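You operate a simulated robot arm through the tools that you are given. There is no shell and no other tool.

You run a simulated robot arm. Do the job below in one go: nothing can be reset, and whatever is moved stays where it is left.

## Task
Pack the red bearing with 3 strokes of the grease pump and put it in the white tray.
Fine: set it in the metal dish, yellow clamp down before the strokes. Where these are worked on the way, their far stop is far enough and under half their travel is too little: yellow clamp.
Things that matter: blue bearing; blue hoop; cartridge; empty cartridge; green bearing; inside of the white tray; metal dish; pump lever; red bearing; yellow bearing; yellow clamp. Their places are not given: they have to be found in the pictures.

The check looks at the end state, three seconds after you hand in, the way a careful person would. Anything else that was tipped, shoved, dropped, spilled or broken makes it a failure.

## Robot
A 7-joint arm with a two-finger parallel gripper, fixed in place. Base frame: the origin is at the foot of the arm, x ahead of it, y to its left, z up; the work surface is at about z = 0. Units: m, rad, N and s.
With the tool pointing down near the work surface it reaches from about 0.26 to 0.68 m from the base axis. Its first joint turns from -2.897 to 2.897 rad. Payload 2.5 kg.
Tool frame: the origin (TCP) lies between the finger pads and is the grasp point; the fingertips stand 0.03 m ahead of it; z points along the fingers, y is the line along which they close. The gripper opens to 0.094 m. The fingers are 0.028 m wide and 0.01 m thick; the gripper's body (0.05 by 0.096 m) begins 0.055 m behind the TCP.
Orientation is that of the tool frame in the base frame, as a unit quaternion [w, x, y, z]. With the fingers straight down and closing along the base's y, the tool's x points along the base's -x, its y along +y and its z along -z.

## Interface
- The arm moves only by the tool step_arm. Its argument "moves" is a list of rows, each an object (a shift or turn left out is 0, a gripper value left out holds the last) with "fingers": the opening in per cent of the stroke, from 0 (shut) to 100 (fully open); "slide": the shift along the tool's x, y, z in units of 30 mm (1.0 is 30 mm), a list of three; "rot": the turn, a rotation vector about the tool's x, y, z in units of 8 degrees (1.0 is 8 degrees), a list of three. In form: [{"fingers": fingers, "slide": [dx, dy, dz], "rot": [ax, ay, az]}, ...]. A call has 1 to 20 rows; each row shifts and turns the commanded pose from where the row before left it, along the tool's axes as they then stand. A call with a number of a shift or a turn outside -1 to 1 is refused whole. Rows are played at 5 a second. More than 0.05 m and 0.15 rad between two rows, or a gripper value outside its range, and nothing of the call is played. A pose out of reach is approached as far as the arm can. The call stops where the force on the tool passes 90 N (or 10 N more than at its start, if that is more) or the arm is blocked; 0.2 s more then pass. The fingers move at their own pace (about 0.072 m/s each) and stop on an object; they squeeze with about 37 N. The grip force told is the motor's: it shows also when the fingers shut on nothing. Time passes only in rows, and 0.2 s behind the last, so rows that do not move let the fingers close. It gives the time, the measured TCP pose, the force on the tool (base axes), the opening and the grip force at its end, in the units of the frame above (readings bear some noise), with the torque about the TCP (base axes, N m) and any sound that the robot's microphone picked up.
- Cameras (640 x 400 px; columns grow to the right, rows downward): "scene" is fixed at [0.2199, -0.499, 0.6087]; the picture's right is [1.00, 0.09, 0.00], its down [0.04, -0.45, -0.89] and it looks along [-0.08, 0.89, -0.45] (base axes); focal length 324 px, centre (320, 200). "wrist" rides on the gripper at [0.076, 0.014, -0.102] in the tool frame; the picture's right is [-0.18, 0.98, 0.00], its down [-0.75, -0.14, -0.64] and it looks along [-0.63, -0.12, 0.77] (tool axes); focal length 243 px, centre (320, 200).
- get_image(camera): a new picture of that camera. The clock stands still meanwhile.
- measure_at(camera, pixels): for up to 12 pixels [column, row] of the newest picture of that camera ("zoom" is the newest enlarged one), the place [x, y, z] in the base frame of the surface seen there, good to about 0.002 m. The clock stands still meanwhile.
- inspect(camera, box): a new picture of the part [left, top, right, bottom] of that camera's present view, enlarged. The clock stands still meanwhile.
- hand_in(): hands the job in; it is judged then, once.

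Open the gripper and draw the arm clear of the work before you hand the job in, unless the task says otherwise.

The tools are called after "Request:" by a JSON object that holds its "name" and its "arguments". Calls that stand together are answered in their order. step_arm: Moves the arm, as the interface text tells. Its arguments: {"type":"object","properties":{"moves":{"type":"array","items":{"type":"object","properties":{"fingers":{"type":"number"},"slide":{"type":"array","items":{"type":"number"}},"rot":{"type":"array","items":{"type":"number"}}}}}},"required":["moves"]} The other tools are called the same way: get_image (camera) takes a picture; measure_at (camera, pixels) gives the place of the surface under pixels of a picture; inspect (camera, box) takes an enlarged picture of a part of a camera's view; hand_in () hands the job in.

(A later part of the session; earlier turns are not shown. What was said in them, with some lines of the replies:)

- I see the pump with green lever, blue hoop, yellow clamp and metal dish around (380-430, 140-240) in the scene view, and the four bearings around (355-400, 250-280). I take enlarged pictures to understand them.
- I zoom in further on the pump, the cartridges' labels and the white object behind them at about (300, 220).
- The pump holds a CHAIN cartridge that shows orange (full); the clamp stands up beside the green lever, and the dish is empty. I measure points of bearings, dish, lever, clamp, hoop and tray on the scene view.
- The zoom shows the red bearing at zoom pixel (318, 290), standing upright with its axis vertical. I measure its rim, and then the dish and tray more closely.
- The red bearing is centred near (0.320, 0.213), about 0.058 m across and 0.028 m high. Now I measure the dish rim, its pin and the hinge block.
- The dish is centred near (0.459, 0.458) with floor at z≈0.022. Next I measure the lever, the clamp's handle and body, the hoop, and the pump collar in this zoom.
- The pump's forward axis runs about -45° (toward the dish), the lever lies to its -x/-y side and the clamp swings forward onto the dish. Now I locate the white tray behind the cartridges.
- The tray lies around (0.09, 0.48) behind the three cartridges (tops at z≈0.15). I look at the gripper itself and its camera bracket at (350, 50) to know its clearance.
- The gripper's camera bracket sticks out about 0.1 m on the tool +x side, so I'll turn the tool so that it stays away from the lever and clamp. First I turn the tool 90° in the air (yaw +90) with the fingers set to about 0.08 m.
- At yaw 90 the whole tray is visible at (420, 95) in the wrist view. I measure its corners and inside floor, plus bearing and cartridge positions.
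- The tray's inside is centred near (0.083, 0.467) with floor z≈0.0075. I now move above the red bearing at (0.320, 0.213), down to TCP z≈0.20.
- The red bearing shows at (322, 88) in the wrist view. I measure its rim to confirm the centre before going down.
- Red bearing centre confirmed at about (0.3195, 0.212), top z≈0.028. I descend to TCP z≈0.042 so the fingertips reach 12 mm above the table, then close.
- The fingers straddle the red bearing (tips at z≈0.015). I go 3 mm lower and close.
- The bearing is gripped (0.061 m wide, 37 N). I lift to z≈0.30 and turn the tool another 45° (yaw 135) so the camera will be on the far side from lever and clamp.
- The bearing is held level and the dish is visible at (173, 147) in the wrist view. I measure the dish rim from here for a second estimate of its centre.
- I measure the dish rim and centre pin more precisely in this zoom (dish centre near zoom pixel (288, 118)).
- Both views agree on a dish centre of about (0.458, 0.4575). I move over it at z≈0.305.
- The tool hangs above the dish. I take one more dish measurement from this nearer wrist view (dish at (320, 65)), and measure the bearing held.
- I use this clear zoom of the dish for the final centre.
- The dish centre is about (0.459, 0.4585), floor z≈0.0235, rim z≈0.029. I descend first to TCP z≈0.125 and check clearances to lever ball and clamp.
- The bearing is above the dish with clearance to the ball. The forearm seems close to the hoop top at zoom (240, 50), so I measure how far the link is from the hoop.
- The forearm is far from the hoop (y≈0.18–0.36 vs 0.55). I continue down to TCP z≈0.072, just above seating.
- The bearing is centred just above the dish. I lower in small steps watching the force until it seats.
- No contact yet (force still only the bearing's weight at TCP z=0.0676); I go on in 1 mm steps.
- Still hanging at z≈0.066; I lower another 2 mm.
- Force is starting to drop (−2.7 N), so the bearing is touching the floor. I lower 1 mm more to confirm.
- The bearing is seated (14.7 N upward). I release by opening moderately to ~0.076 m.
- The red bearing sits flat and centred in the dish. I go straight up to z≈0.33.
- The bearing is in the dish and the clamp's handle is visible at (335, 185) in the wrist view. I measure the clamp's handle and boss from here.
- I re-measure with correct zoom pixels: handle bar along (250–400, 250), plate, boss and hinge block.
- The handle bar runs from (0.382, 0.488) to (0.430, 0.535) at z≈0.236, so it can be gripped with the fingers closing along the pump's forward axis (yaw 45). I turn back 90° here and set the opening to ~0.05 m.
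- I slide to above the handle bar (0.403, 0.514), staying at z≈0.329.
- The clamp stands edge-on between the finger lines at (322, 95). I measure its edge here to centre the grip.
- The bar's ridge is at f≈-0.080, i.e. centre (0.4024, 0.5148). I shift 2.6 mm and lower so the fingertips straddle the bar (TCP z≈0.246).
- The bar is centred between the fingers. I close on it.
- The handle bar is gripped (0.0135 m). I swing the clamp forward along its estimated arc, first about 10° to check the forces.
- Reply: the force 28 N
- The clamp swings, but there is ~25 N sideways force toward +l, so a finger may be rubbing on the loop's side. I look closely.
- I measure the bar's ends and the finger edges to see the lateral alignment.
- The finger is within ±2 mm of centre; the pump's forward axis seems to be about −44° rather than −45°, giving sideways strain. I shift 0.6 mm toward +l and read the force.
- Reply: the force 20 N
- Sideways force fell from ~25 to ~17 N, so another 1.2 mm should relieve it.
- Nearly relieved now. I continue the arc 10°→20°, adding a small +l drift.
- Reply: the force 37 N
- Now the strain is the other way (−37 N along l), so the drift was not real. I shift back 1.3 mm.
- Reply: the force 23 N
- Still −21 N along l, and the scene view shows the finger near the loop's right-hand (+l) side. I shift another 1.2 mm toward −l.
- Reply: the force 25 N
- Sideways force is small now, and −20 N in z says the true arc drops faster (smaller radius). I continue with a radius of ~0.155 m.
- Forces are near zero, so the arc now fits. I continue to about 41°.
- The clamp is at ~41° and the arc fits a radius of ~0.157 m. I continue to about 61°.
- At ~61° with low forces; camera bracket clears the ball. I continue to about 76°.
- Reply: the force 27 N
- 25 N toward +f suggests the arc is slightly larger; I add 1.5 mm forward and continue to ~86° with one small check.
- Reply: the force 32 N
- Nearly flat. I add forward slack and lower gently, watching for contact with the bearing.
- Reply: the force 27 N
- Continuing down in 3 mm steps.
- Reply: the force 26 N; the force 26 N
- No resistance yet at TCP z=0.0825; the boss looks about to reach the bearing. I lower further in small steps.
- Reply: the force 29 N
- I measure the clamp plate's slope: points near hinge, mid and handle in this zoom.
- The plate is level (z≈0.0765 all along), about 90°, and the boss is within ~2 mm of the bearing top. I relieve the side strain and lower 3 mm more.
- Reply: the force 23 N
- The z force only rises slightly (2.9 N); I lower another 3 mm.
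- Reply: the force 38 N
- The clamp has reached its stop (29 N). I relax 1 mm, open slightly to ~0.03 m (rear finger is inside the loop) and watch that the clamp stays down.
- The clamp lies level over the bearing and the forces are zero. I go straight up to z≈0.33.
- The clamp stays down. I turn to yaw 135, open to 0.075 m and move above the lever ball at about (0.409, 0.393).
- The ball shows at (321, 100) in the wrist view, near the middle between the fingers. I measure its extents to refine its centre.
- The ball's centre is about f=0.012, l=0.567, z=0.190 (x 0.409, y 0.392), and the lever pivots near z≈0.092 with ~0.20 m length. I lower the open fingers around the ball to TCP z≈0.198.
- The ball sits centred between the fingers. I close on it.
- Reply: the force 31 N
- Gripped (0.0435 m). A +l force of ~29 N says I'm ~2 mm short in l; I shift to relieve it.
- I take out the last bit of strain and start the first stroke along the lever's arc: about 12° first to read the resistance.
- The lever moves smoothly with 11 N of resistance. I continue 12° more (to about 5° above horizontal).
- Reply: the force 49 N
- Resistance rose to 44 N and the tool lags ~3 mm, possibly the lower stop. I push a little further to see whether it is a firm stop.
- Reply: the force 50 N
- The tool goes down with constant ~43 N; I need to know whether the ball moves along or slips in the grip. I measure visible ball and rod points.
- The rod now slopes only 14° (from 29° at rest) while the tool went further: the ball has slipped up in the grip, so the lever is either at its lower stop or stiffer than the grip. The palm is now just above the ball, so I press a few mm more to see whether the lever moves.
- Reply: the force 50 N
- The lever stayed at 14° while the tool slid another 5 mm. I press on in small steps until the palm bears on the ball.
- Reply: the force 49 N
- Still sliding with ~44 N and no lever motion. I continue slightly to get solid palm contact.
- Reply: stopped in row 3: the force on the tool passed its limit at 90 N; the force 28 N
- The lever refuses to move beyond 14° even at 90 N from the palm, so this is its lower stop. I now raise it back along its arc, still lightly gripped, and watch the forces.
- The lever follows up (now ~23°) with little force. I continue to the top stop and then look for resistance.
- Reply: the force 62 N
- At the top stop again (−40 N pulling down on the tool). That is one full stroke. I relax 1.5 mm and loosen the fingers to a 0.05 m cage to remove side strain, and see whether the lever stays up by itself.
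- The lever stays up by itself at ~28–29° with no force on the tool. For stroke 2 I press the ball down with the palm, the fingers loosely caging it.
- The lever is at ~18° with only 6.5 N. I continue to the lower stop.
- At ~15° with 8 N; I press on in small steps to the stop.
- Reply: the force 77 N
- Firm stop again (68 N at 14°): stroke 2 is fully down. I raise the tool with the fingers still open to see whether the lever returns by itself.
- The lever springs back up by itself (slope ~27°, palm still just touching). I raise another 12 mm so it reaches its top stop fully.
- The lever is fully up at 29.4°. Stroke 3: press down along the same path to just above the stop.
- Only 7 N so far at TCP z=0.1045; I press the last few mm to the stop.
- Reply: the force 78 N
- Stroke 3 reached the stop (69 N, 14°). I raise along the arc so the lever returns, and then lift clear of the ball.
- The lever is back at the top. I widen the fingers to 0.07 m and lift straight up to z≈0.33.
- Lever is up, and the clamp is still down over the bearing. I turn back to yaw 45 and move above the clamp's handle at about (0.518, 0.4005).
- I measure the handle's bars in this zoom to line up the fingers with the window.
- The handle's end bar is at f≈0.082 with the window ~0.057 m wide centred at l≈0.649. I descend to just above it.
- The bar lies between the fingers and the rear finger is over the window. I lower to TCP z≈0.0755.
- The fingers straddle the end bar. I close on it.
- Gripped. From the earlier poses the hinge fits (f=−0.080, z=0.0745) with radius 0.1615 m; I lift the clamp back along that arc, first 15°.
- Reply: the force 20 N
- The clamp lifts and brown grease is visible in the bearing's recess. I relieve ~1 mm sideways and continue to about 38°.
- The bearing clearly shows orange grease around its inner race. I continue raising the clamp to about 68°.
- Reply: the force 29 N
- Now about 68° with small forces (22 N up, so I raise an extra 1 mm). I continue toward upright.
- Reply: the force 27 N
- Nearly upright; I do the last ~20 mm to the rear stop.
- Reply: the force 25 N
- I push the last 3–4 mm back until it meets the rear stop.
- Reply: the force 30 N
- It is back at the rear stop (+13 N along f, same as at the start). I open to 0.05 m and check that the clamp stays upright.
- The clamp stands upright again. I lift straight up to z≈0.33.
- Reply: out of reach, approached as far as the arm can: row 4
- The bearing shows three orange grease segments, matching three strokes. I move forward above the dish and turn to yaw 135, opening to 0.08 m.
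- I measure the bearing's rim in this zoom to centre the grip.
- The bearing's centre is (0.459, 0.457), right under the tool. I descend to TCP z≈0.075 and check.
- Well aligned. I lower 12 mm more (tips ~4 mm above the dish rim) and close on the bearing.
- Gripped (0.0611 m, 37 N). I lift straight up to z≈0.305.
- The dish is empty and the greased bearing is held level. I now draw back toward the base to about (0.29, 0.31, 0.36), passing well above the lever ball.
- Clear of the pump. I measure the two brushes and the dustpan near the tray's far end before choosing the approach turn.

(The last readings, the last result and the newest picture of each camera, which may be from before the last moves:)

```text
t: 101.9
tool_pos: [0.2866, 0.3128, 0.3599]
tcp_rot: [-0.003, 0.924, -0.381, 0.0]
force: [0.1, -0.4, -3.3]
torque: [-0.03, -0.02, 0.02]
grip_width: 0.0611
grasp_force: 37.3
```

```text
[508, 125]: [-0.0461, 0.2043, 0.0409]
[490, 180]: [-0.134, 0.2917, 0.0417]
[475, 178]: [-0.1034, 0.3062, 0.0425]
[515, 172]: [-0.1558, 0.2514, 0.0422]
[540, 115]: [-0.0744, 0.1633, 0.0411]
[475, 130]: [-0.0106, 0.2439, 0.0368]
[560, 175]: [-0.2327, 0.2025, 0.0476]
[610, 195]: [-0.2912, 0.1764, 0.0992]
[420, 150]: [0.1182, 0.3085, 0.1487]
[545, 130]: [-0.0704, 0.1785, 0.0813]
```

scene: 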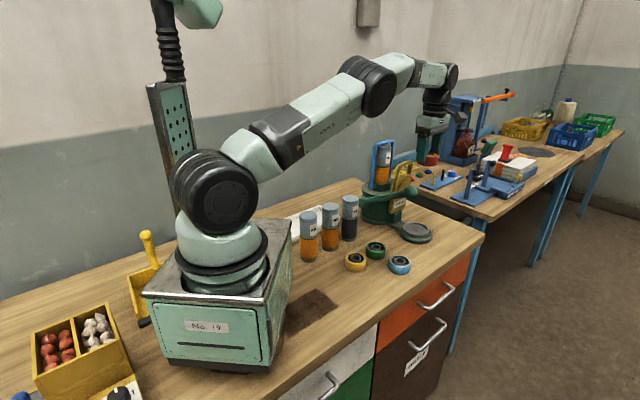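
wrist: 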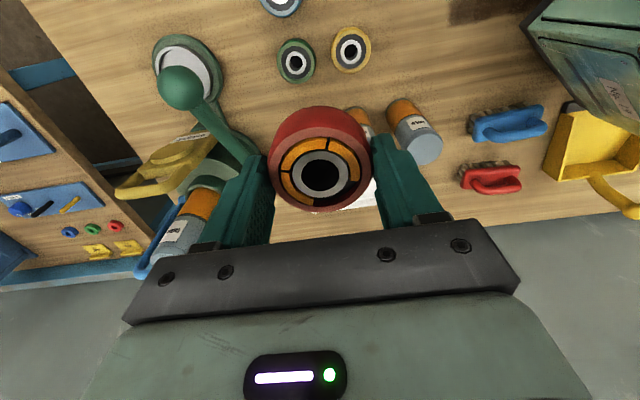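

Those are low (z≈0.04) and away from the tray. I turn the tool by 155° (to yaw −20) so that the camera ends up on the side away from the cartridges.

Request:
{"name": "step_arm", "arguments": {"moves": [{"rot": [0, 0, 0.96875]}, {"rot": [0, 0, 0.96875]}, {"rot": [0, 0, 0.96875]}, {"rot": [0, 0, 0.96875]}, {"rot": [0, 0, 0.96875]}, {"rot": [0, 0, 0.96875]}, {"rot": [0, 0, 0.96875]}, {"rot": [0, 0, 0.96875]}, {"rot": [0, 0, 0.96875]}, {"rot": [0, 0, 0.96875]}, {"rot": [0, 0, 0.96875]}, {"rot": [0, 0, 0.96875]}, {"rot": [0, 0, 0.96875]}, {"rot": [0, 0, 0.96875]}, {"rot": [0, 0, 0.96875]}, {"rot": [0, 0, 0.96875]}, {"rot": [0, 0, 0.96875]}, {"rot": [0, 0, 0.96875]}, {"rot": [0, 0, 0.96875]}, {"rot": [0, 0, 0.96875]}]}}

Request:
{"name": "get_image", "arguments": {"camera": "scene"}}

```text
t: 106.1
tool_pos: [0.289, 0.3127, 0.3598]
tcp_rot: [0.001, 0.173, 0.985, 0.002]
force: [-0.4, 0.1, -3.5]
torque: [0.01, 0.01, 0.04]
grip_width: 0.0609
grasp_force: 37.1
```

```text
taken
```

scene: 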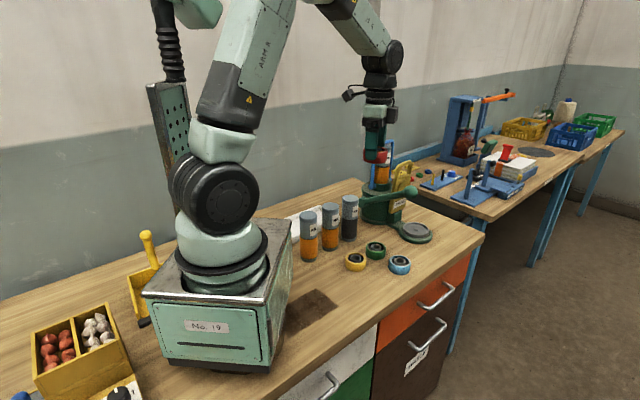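

Yaw −20 reached with the bearing still held. I move over the tray centre (0.078, 0.471), keeping z≈0.36.

Request:
{"name": "step_arm", "arguments": {"moves": [{"slide": [0.935, 0.2839, 0]}, {"slide": [0.935, 0.2839, 0]}, {"slide": [0.935, 0.2839, 0]}, {"slide": [0.935, 0.2839, 0]}, {"slide": [0.935, 0.2839, 0]}, {"slide": [0.935, 0.2839, 0]}, {"slide": [0.935, 0.2839, 0]}, {"slide": [0.935, 0.2839, 0]}, {"slide": [0.935, 0.2839, 0]}, {}]}}

Request:
{"name": "get_image", "arguments": {"camera": "wrist"}}

Request:
{"name": "get_image", "arguments": {"camera": "scene"}}

```text
t: 108.3
tool_pos: [0.0779, 0.4704, 0.3594]
tcp_rot: [0.001, 0.174, 0.985, 0.003]
force: [0.5, -0.8, -2.9]
torque: [-0.02, 0.02, 0.01]
grip_width: 0.0612
grasp_force: 36.6
```

```text
taken
```

wrist: 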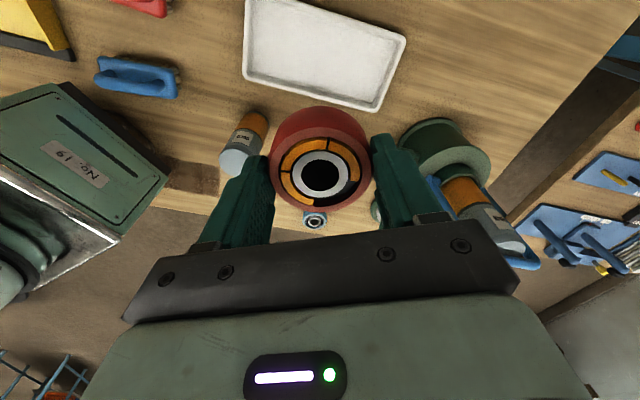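

```text
taken
```

scene: 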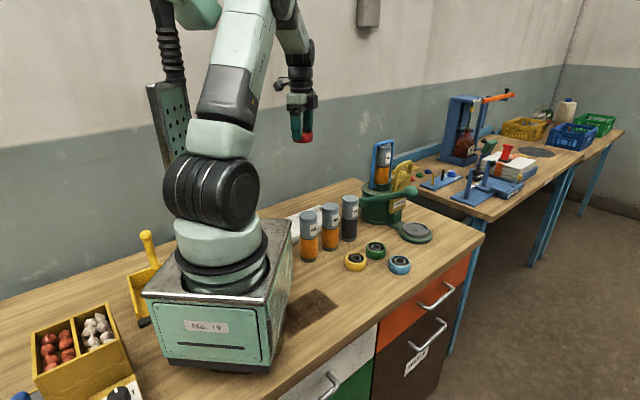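

The tray is fully in view at (320, 55). I measure its inner floor and rim.

Request:
{"name": "inspect", "arguments": {"camera": "wrist", "box": [230, 0, 420, 120]}}

Request:
{"name": "measure_at", "arguments": {"camera": "wrist", "pixels": [[246, 78], [371, 108], [403, 38], [251, 3], [255, 70], [365, 98], [393, 42], [318, 50], [310, 95], [330, 15], [245, 40], [385, 75]]}}

```text
3.33 times, centred on (325, 60) of wrist
```

zoom: 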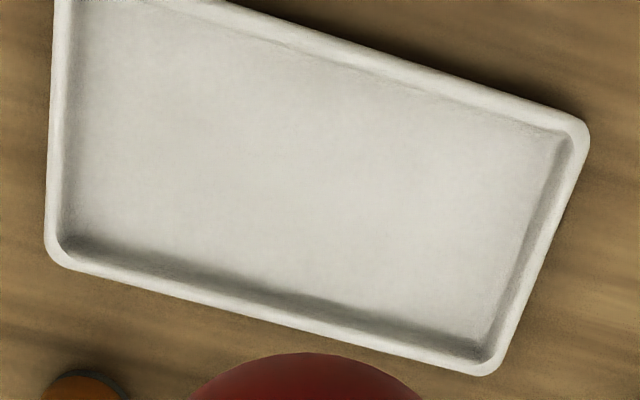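

```text
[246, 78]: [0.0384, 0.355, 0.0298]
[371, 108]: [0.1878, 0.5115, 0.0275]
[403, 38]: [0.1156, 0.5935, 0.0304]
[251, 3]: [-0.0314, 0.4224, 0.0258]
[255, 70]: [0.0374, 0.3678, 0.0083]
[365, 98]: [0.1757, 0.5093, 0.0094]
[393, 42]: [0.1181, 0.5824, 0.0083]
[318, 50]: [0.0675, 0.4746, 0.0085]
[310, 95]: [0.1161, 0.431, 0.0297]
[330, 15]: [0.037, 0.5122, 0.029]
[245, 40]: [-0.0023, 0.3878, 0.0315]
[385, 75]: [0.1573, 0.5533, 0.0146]
```

Tray centre is (0.077, 0.471) with floor z≈0.008 — right under the tool. I descend to TCP z≈0.07 and check.

Request:
{"name": "step_arm", "arguments": {"moves": [{"slide": [0.03, 0, 0.9]}, {"slide": [0, 0, 0.9]}, {"slide": [0, 0, 0.9]}, {"slide": [0, 0, 0.9]}, {"slide": [0, 0, 0.9]}, {"slide": [0, 0, 0.9]}, {"slide": [0, 0, 0.9]}, {"slide": [0, 0, 0.9]}, {"slide": [0, 0, 0.9]}, {"slide": [0, 0, 0.8]}, {"slide": [0, 0, 0.7]}, {}]}}

Request:
{"name": "get_image", "arguments": {"camera": "wrist"}}

Request:
{"name": "get_image", "arguments": {"camera": "scene"}}

```text
t: 110.9
tool_pos: [0.0777, 0.4753, 0.0736]
tcp_rot: [0.002, 0.173, 0.985, 0.002]
force: [-0.5, 0.2, -3.4]
torque: [0.04, -0.02, -0.01]
grip_width: 0.0611
grasp_force: 36.8
```

```text
taken
```

wrist: 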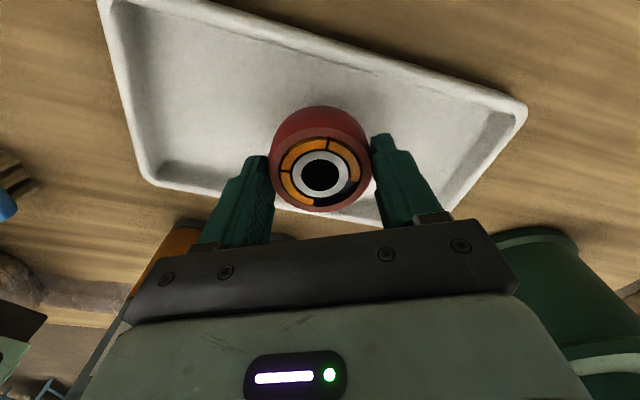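

```text
taken
```

scene: 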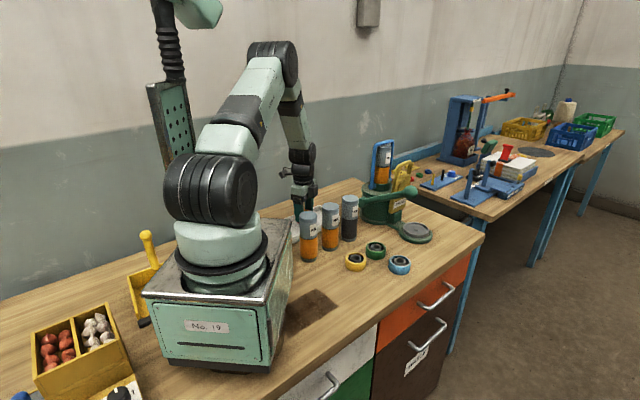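

The bearing is above the tray floor, well inside the rim. I lower to within a few mm of the floor.

Request:
{"name": "step_arm", "arguments": {"moves": [{"slide": [0, 0, 0.3]}, {"slide": [0, 0, 0.25]}, {}]}}

Request:
{"name": "get_image", "arguments": {"camera": "wrist"}}

```text
t: 111.7
tool_pos: [0.0774, 0.4735, 0.057]
tcp_rot: [0.001, 0.173, 0.985, 0.001]
force: [-0.8, 0.2, -3.7]
torque: [0.0, 0.01, 0.02]
grip_width: 0.0614
grasp_force: 37.0
```

```text
taken
```

wrist: 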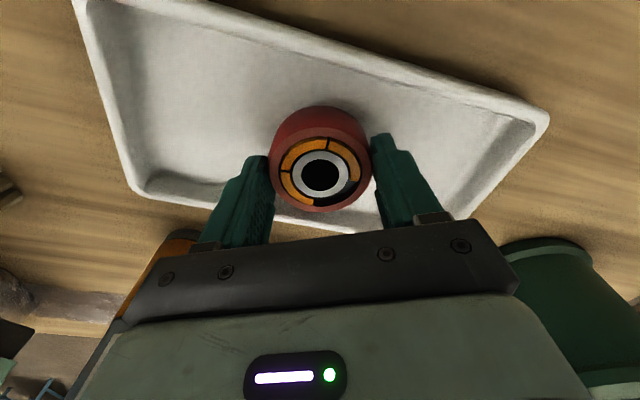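

Still only the bearing's weight on the tool; I lower in ~1 mm steps until it touches.

Request:
{"name": "step_arm", "arguments": {"moves": [{"slide": [0, 0, 0.05]}, {"slide": [0, 0, 0.05]}, {}]}}

```text
t: 112.5
tool_pos: [0.0766, 0.4722, 0.0524]
tcp_rot: [0.002, 0.173, 0.985, 0.002]
force: [-0.9, -0.4, -3.1]
torque: [-0.02, 0.0, 0.03]
grip_width: 0.061
grasp_force: 37.2
```

No contact yet at z=0.0524; another 1–2 mm.

Request:
{"name": "step_arm", "arguments": {"moves": [{"slide": [0, 0, 0.035]}, {"slide": [0, 0, 0.025]}, {}]}}

```text
t: 113.3
tool_pos: [0.077, 0.4724, 0.0519]
tcp_rot: [0.001, 0.173, 0.985, 0.003]
force: [0.7, -0.1, -2.8]
torque: [0.01, 0.04, 0.04]
grip_width: 0.061
grasp_force: 37.2
```

Force still about −3 N, so I lower a further 1.5 mm.

Request:
{"name": "step_arm", "arguments": {"moves": [{"slide": [0, 0, 0.025]}, {"slide": [0, 0, 0.025]}, {}]}}

```text
t: 114.1
tool_pos: [0.0773, 0.4723, 0.0498]
tcp_rot: [0.001, 0.173, 0.985, 0.002]
force: [1.2, -0.4, -4.1]
torque: [0.0, -0.03, 0.03]
grip_width: 0.0608
grasp_force: 37.1
```

Still hanging at z≈0.050; one more millimetre at a time.

Request:
{"name": "step_arm", "arguments": {"moves": [{"slide": [0, 0, 0.03]}, {}]}}

```text
t: 114.7
tool_pos: [0.0767, 0.4716, 0.0503]
tcp_rot: [0.001, 0.172, 0.985, 0.002]
force: [-0.3, -4.5, 9.9]
torque: [-0.54, 0.15, 0.04]
grip_width: 0.0611
grasp_force: 37.2
```

The bearing touches the tray floor (+10 N). I open gently to ~0.07 m.

Request:
{"name": "step_arm", "arguments": {"moves": [{"fingers": 74}, {}, {}]}}

Request:
{"name": "get_image", "arguments": {"camera": "wrist"}}

```text
t: 115.5
tool_pos: [0.0772, 0.4729, 0.0492]
tcp_rot: [0.001, 0.173, 0.985, 0.002]
force: [0.1, 0.4, 0.6]
torque: [0.01, -0.04, 0.04]
grip_width: 0.0696
grasp_force: 0.0
```

```text
taken
```

wrist: 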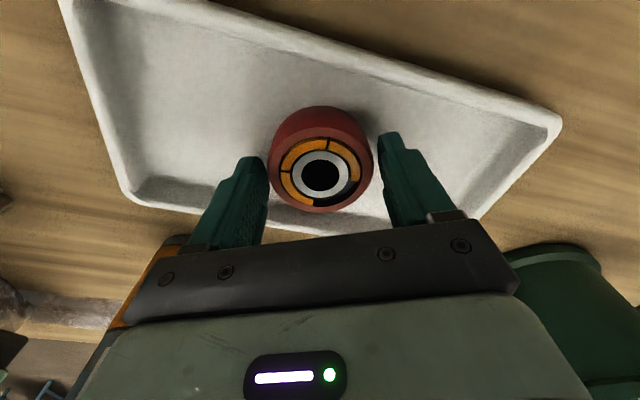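

The bearing rests flat in the tray, free of both fingers. I lift straight up to z≈0.36.

Request:
{"name": "step_arm", "arguments": {"moves": [{"slide": [0, 0, -0.3]}, {"slide": [0, 0, -0.7]}, {"slide": [0, 0, -0.9]}, {"slide": [0, 0, -0.9]}, {"slide": [0, 0, -0.9]}, {"slide": [0, 0, -0.9]}, {"slide": [0, 0, -0.9]}, {"slide": [0, 0, -0.9]}, {"slide": [0, 0, -0.9]}, {"slide": [0, 0, -0.9]}, {"slide": [0, 0, -0.9]}, {"slide": [0, 0, -0.9]}, {"fingers": 100}, {}]}}

Request:
{"name": "get_image", "arguments": {"camera": "wrist"}}

Request:
{"name": "get_image", "arguments": {"camera": "scene"}}

```text
t: 118.7
tool_pos: [0.0814, 0.4645, 0.3053]
tcp_rot: [0.007, 0.18, 0.983, -0.041]
force: [0.5, -0.7, 0.6]
torque: [0.02, 0.01, 0.01]
grip_width: 0.0939
grasp_force: 0.1
stopped in row 14: the arm was blocked; the commanded pose is now the measured one
```

```text
taken
```

wrist: 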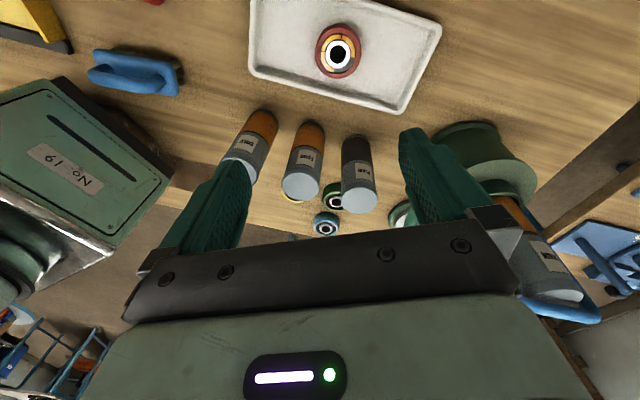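

```text
taken
```

scene: 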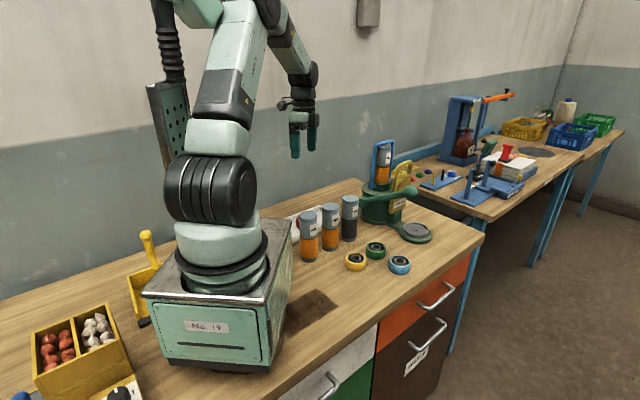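

The bearing stands flat in the tray at (338, 50). The lift ended early at z≈0.305 with "arm blocked" though no force on the tool; I look at the arm and surroundings closely.

Request:
{"name": "inspect", "arguments": {"camera": "scene", "box": [140, 0, 340, 200]}}

Request:
{"name": "inspect", "arguments": {"camera": "scene", "box": [270, 130, 450, 290]}}

Request:
{"name": "inspect", "arguments": {"camera": "wrist", "box": [230, 0, 450, 140]}}

```text
2.00 times, centred on (240, 100) of scene
```

zoom: 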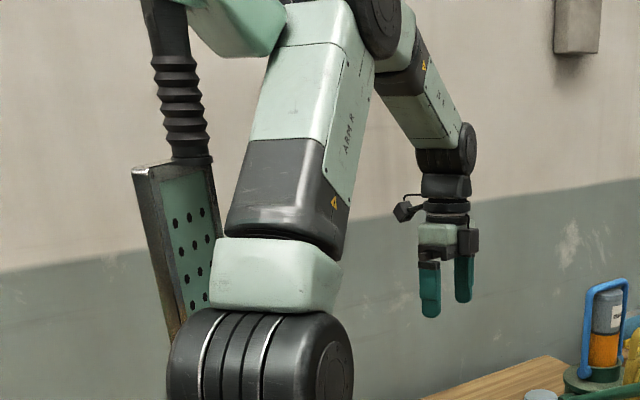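

```text
2.50 times, centred on (360, 210) of scene
```

zoom: 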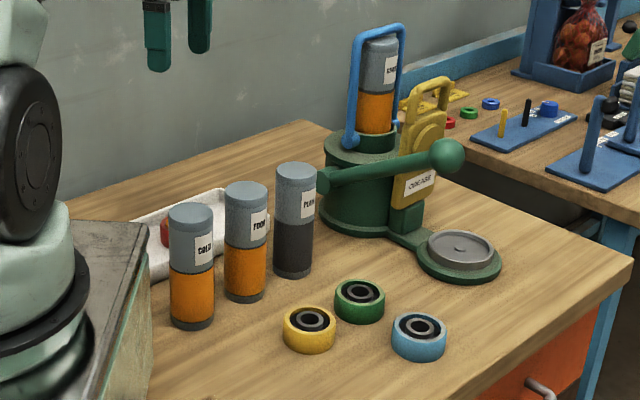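

```text
2.86 times, centred on (340, 70) of wrist
```

zoom: 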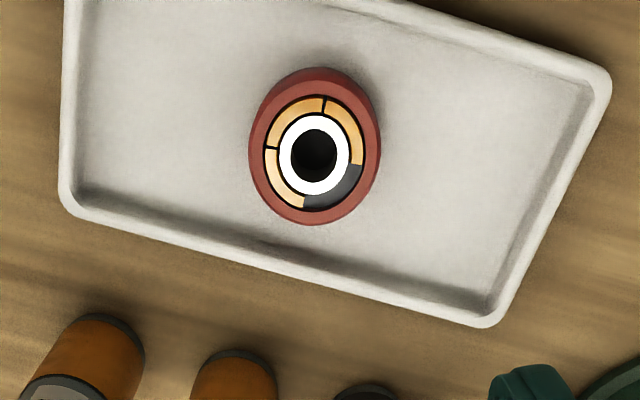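

Everything is in place: bearing flat in the tray with three grease segments, cartridges upright, clamp and lever up. The block looks like a wrist joint limit from the extreme turn, so I ease it by turning the tool back ~43° in free air.

Request:
{"name": "step_arm", "arguments": {"moves": [{"rot": [0, 0, -0.9]}, {"rot": [0, 0, -0.9]}, {"rot": [0, 0, -0.9]}, {"rot": [0, 0, -0.9]}, {"rot": [0, 0, -0.9]}, {"rot": [0, 0, -0.9]}, {}]}}

Request:
{"name": "get_image", "arguments": {"camera": "scene"}}

```text
t: 120.3
tool_pos: [0.0815, 0.4653, 0.3088]
tcp_rot: [-0.009, -0.197, 0.98, -0.038]
force: [0.0, -0.9, 0.0]
torque: [-0.01, 0.02, -0.01]
grip_width: 0.0941
grasp_force: 0.0
```

```text
taken
```

scene: 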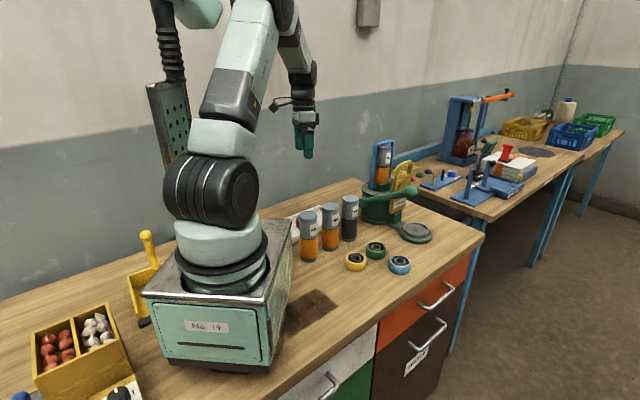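

The arm moves freely again and hangs open about 0.3 m above the table, clear of everything; the bearing is in the tray, clamp and lever are back up, and nothing else was moved. I hand in.

Request:
{"name": "hand_in", "arguments": {}}

```text
The job is handed in.
```

The red bearing is packed with three strokes of grease and sits flat in the white tray. I handed the job in; no verdict has come back yet.

- **Setup:** I set the bearing in the metal dish and swung the yellow clamp down to its stop before the first stroke.
- **Strokes:** The lever went down to its lower stop and back to the top three times. When I lifted the clamp, the bearing showed three orange grease segments, which matches. On the first stroke the ball slipped in the grip, so I pressed it down with the palm of the gripper. One of those presses stopped at the 90 N force limit against the lever's lower stop.
- **After:** The clamp is back upright and the lever has sprung back up. The cartridges, the other bearings and the hoop looked unmoved in the last pictures.
- **Arm:** It stands open about 0.3 m above the tray. While lifting away, it stopped early once with an "arm blocked" message but no force on the tool. I took this for a wrist joint limit, and turning the tool back freed it.
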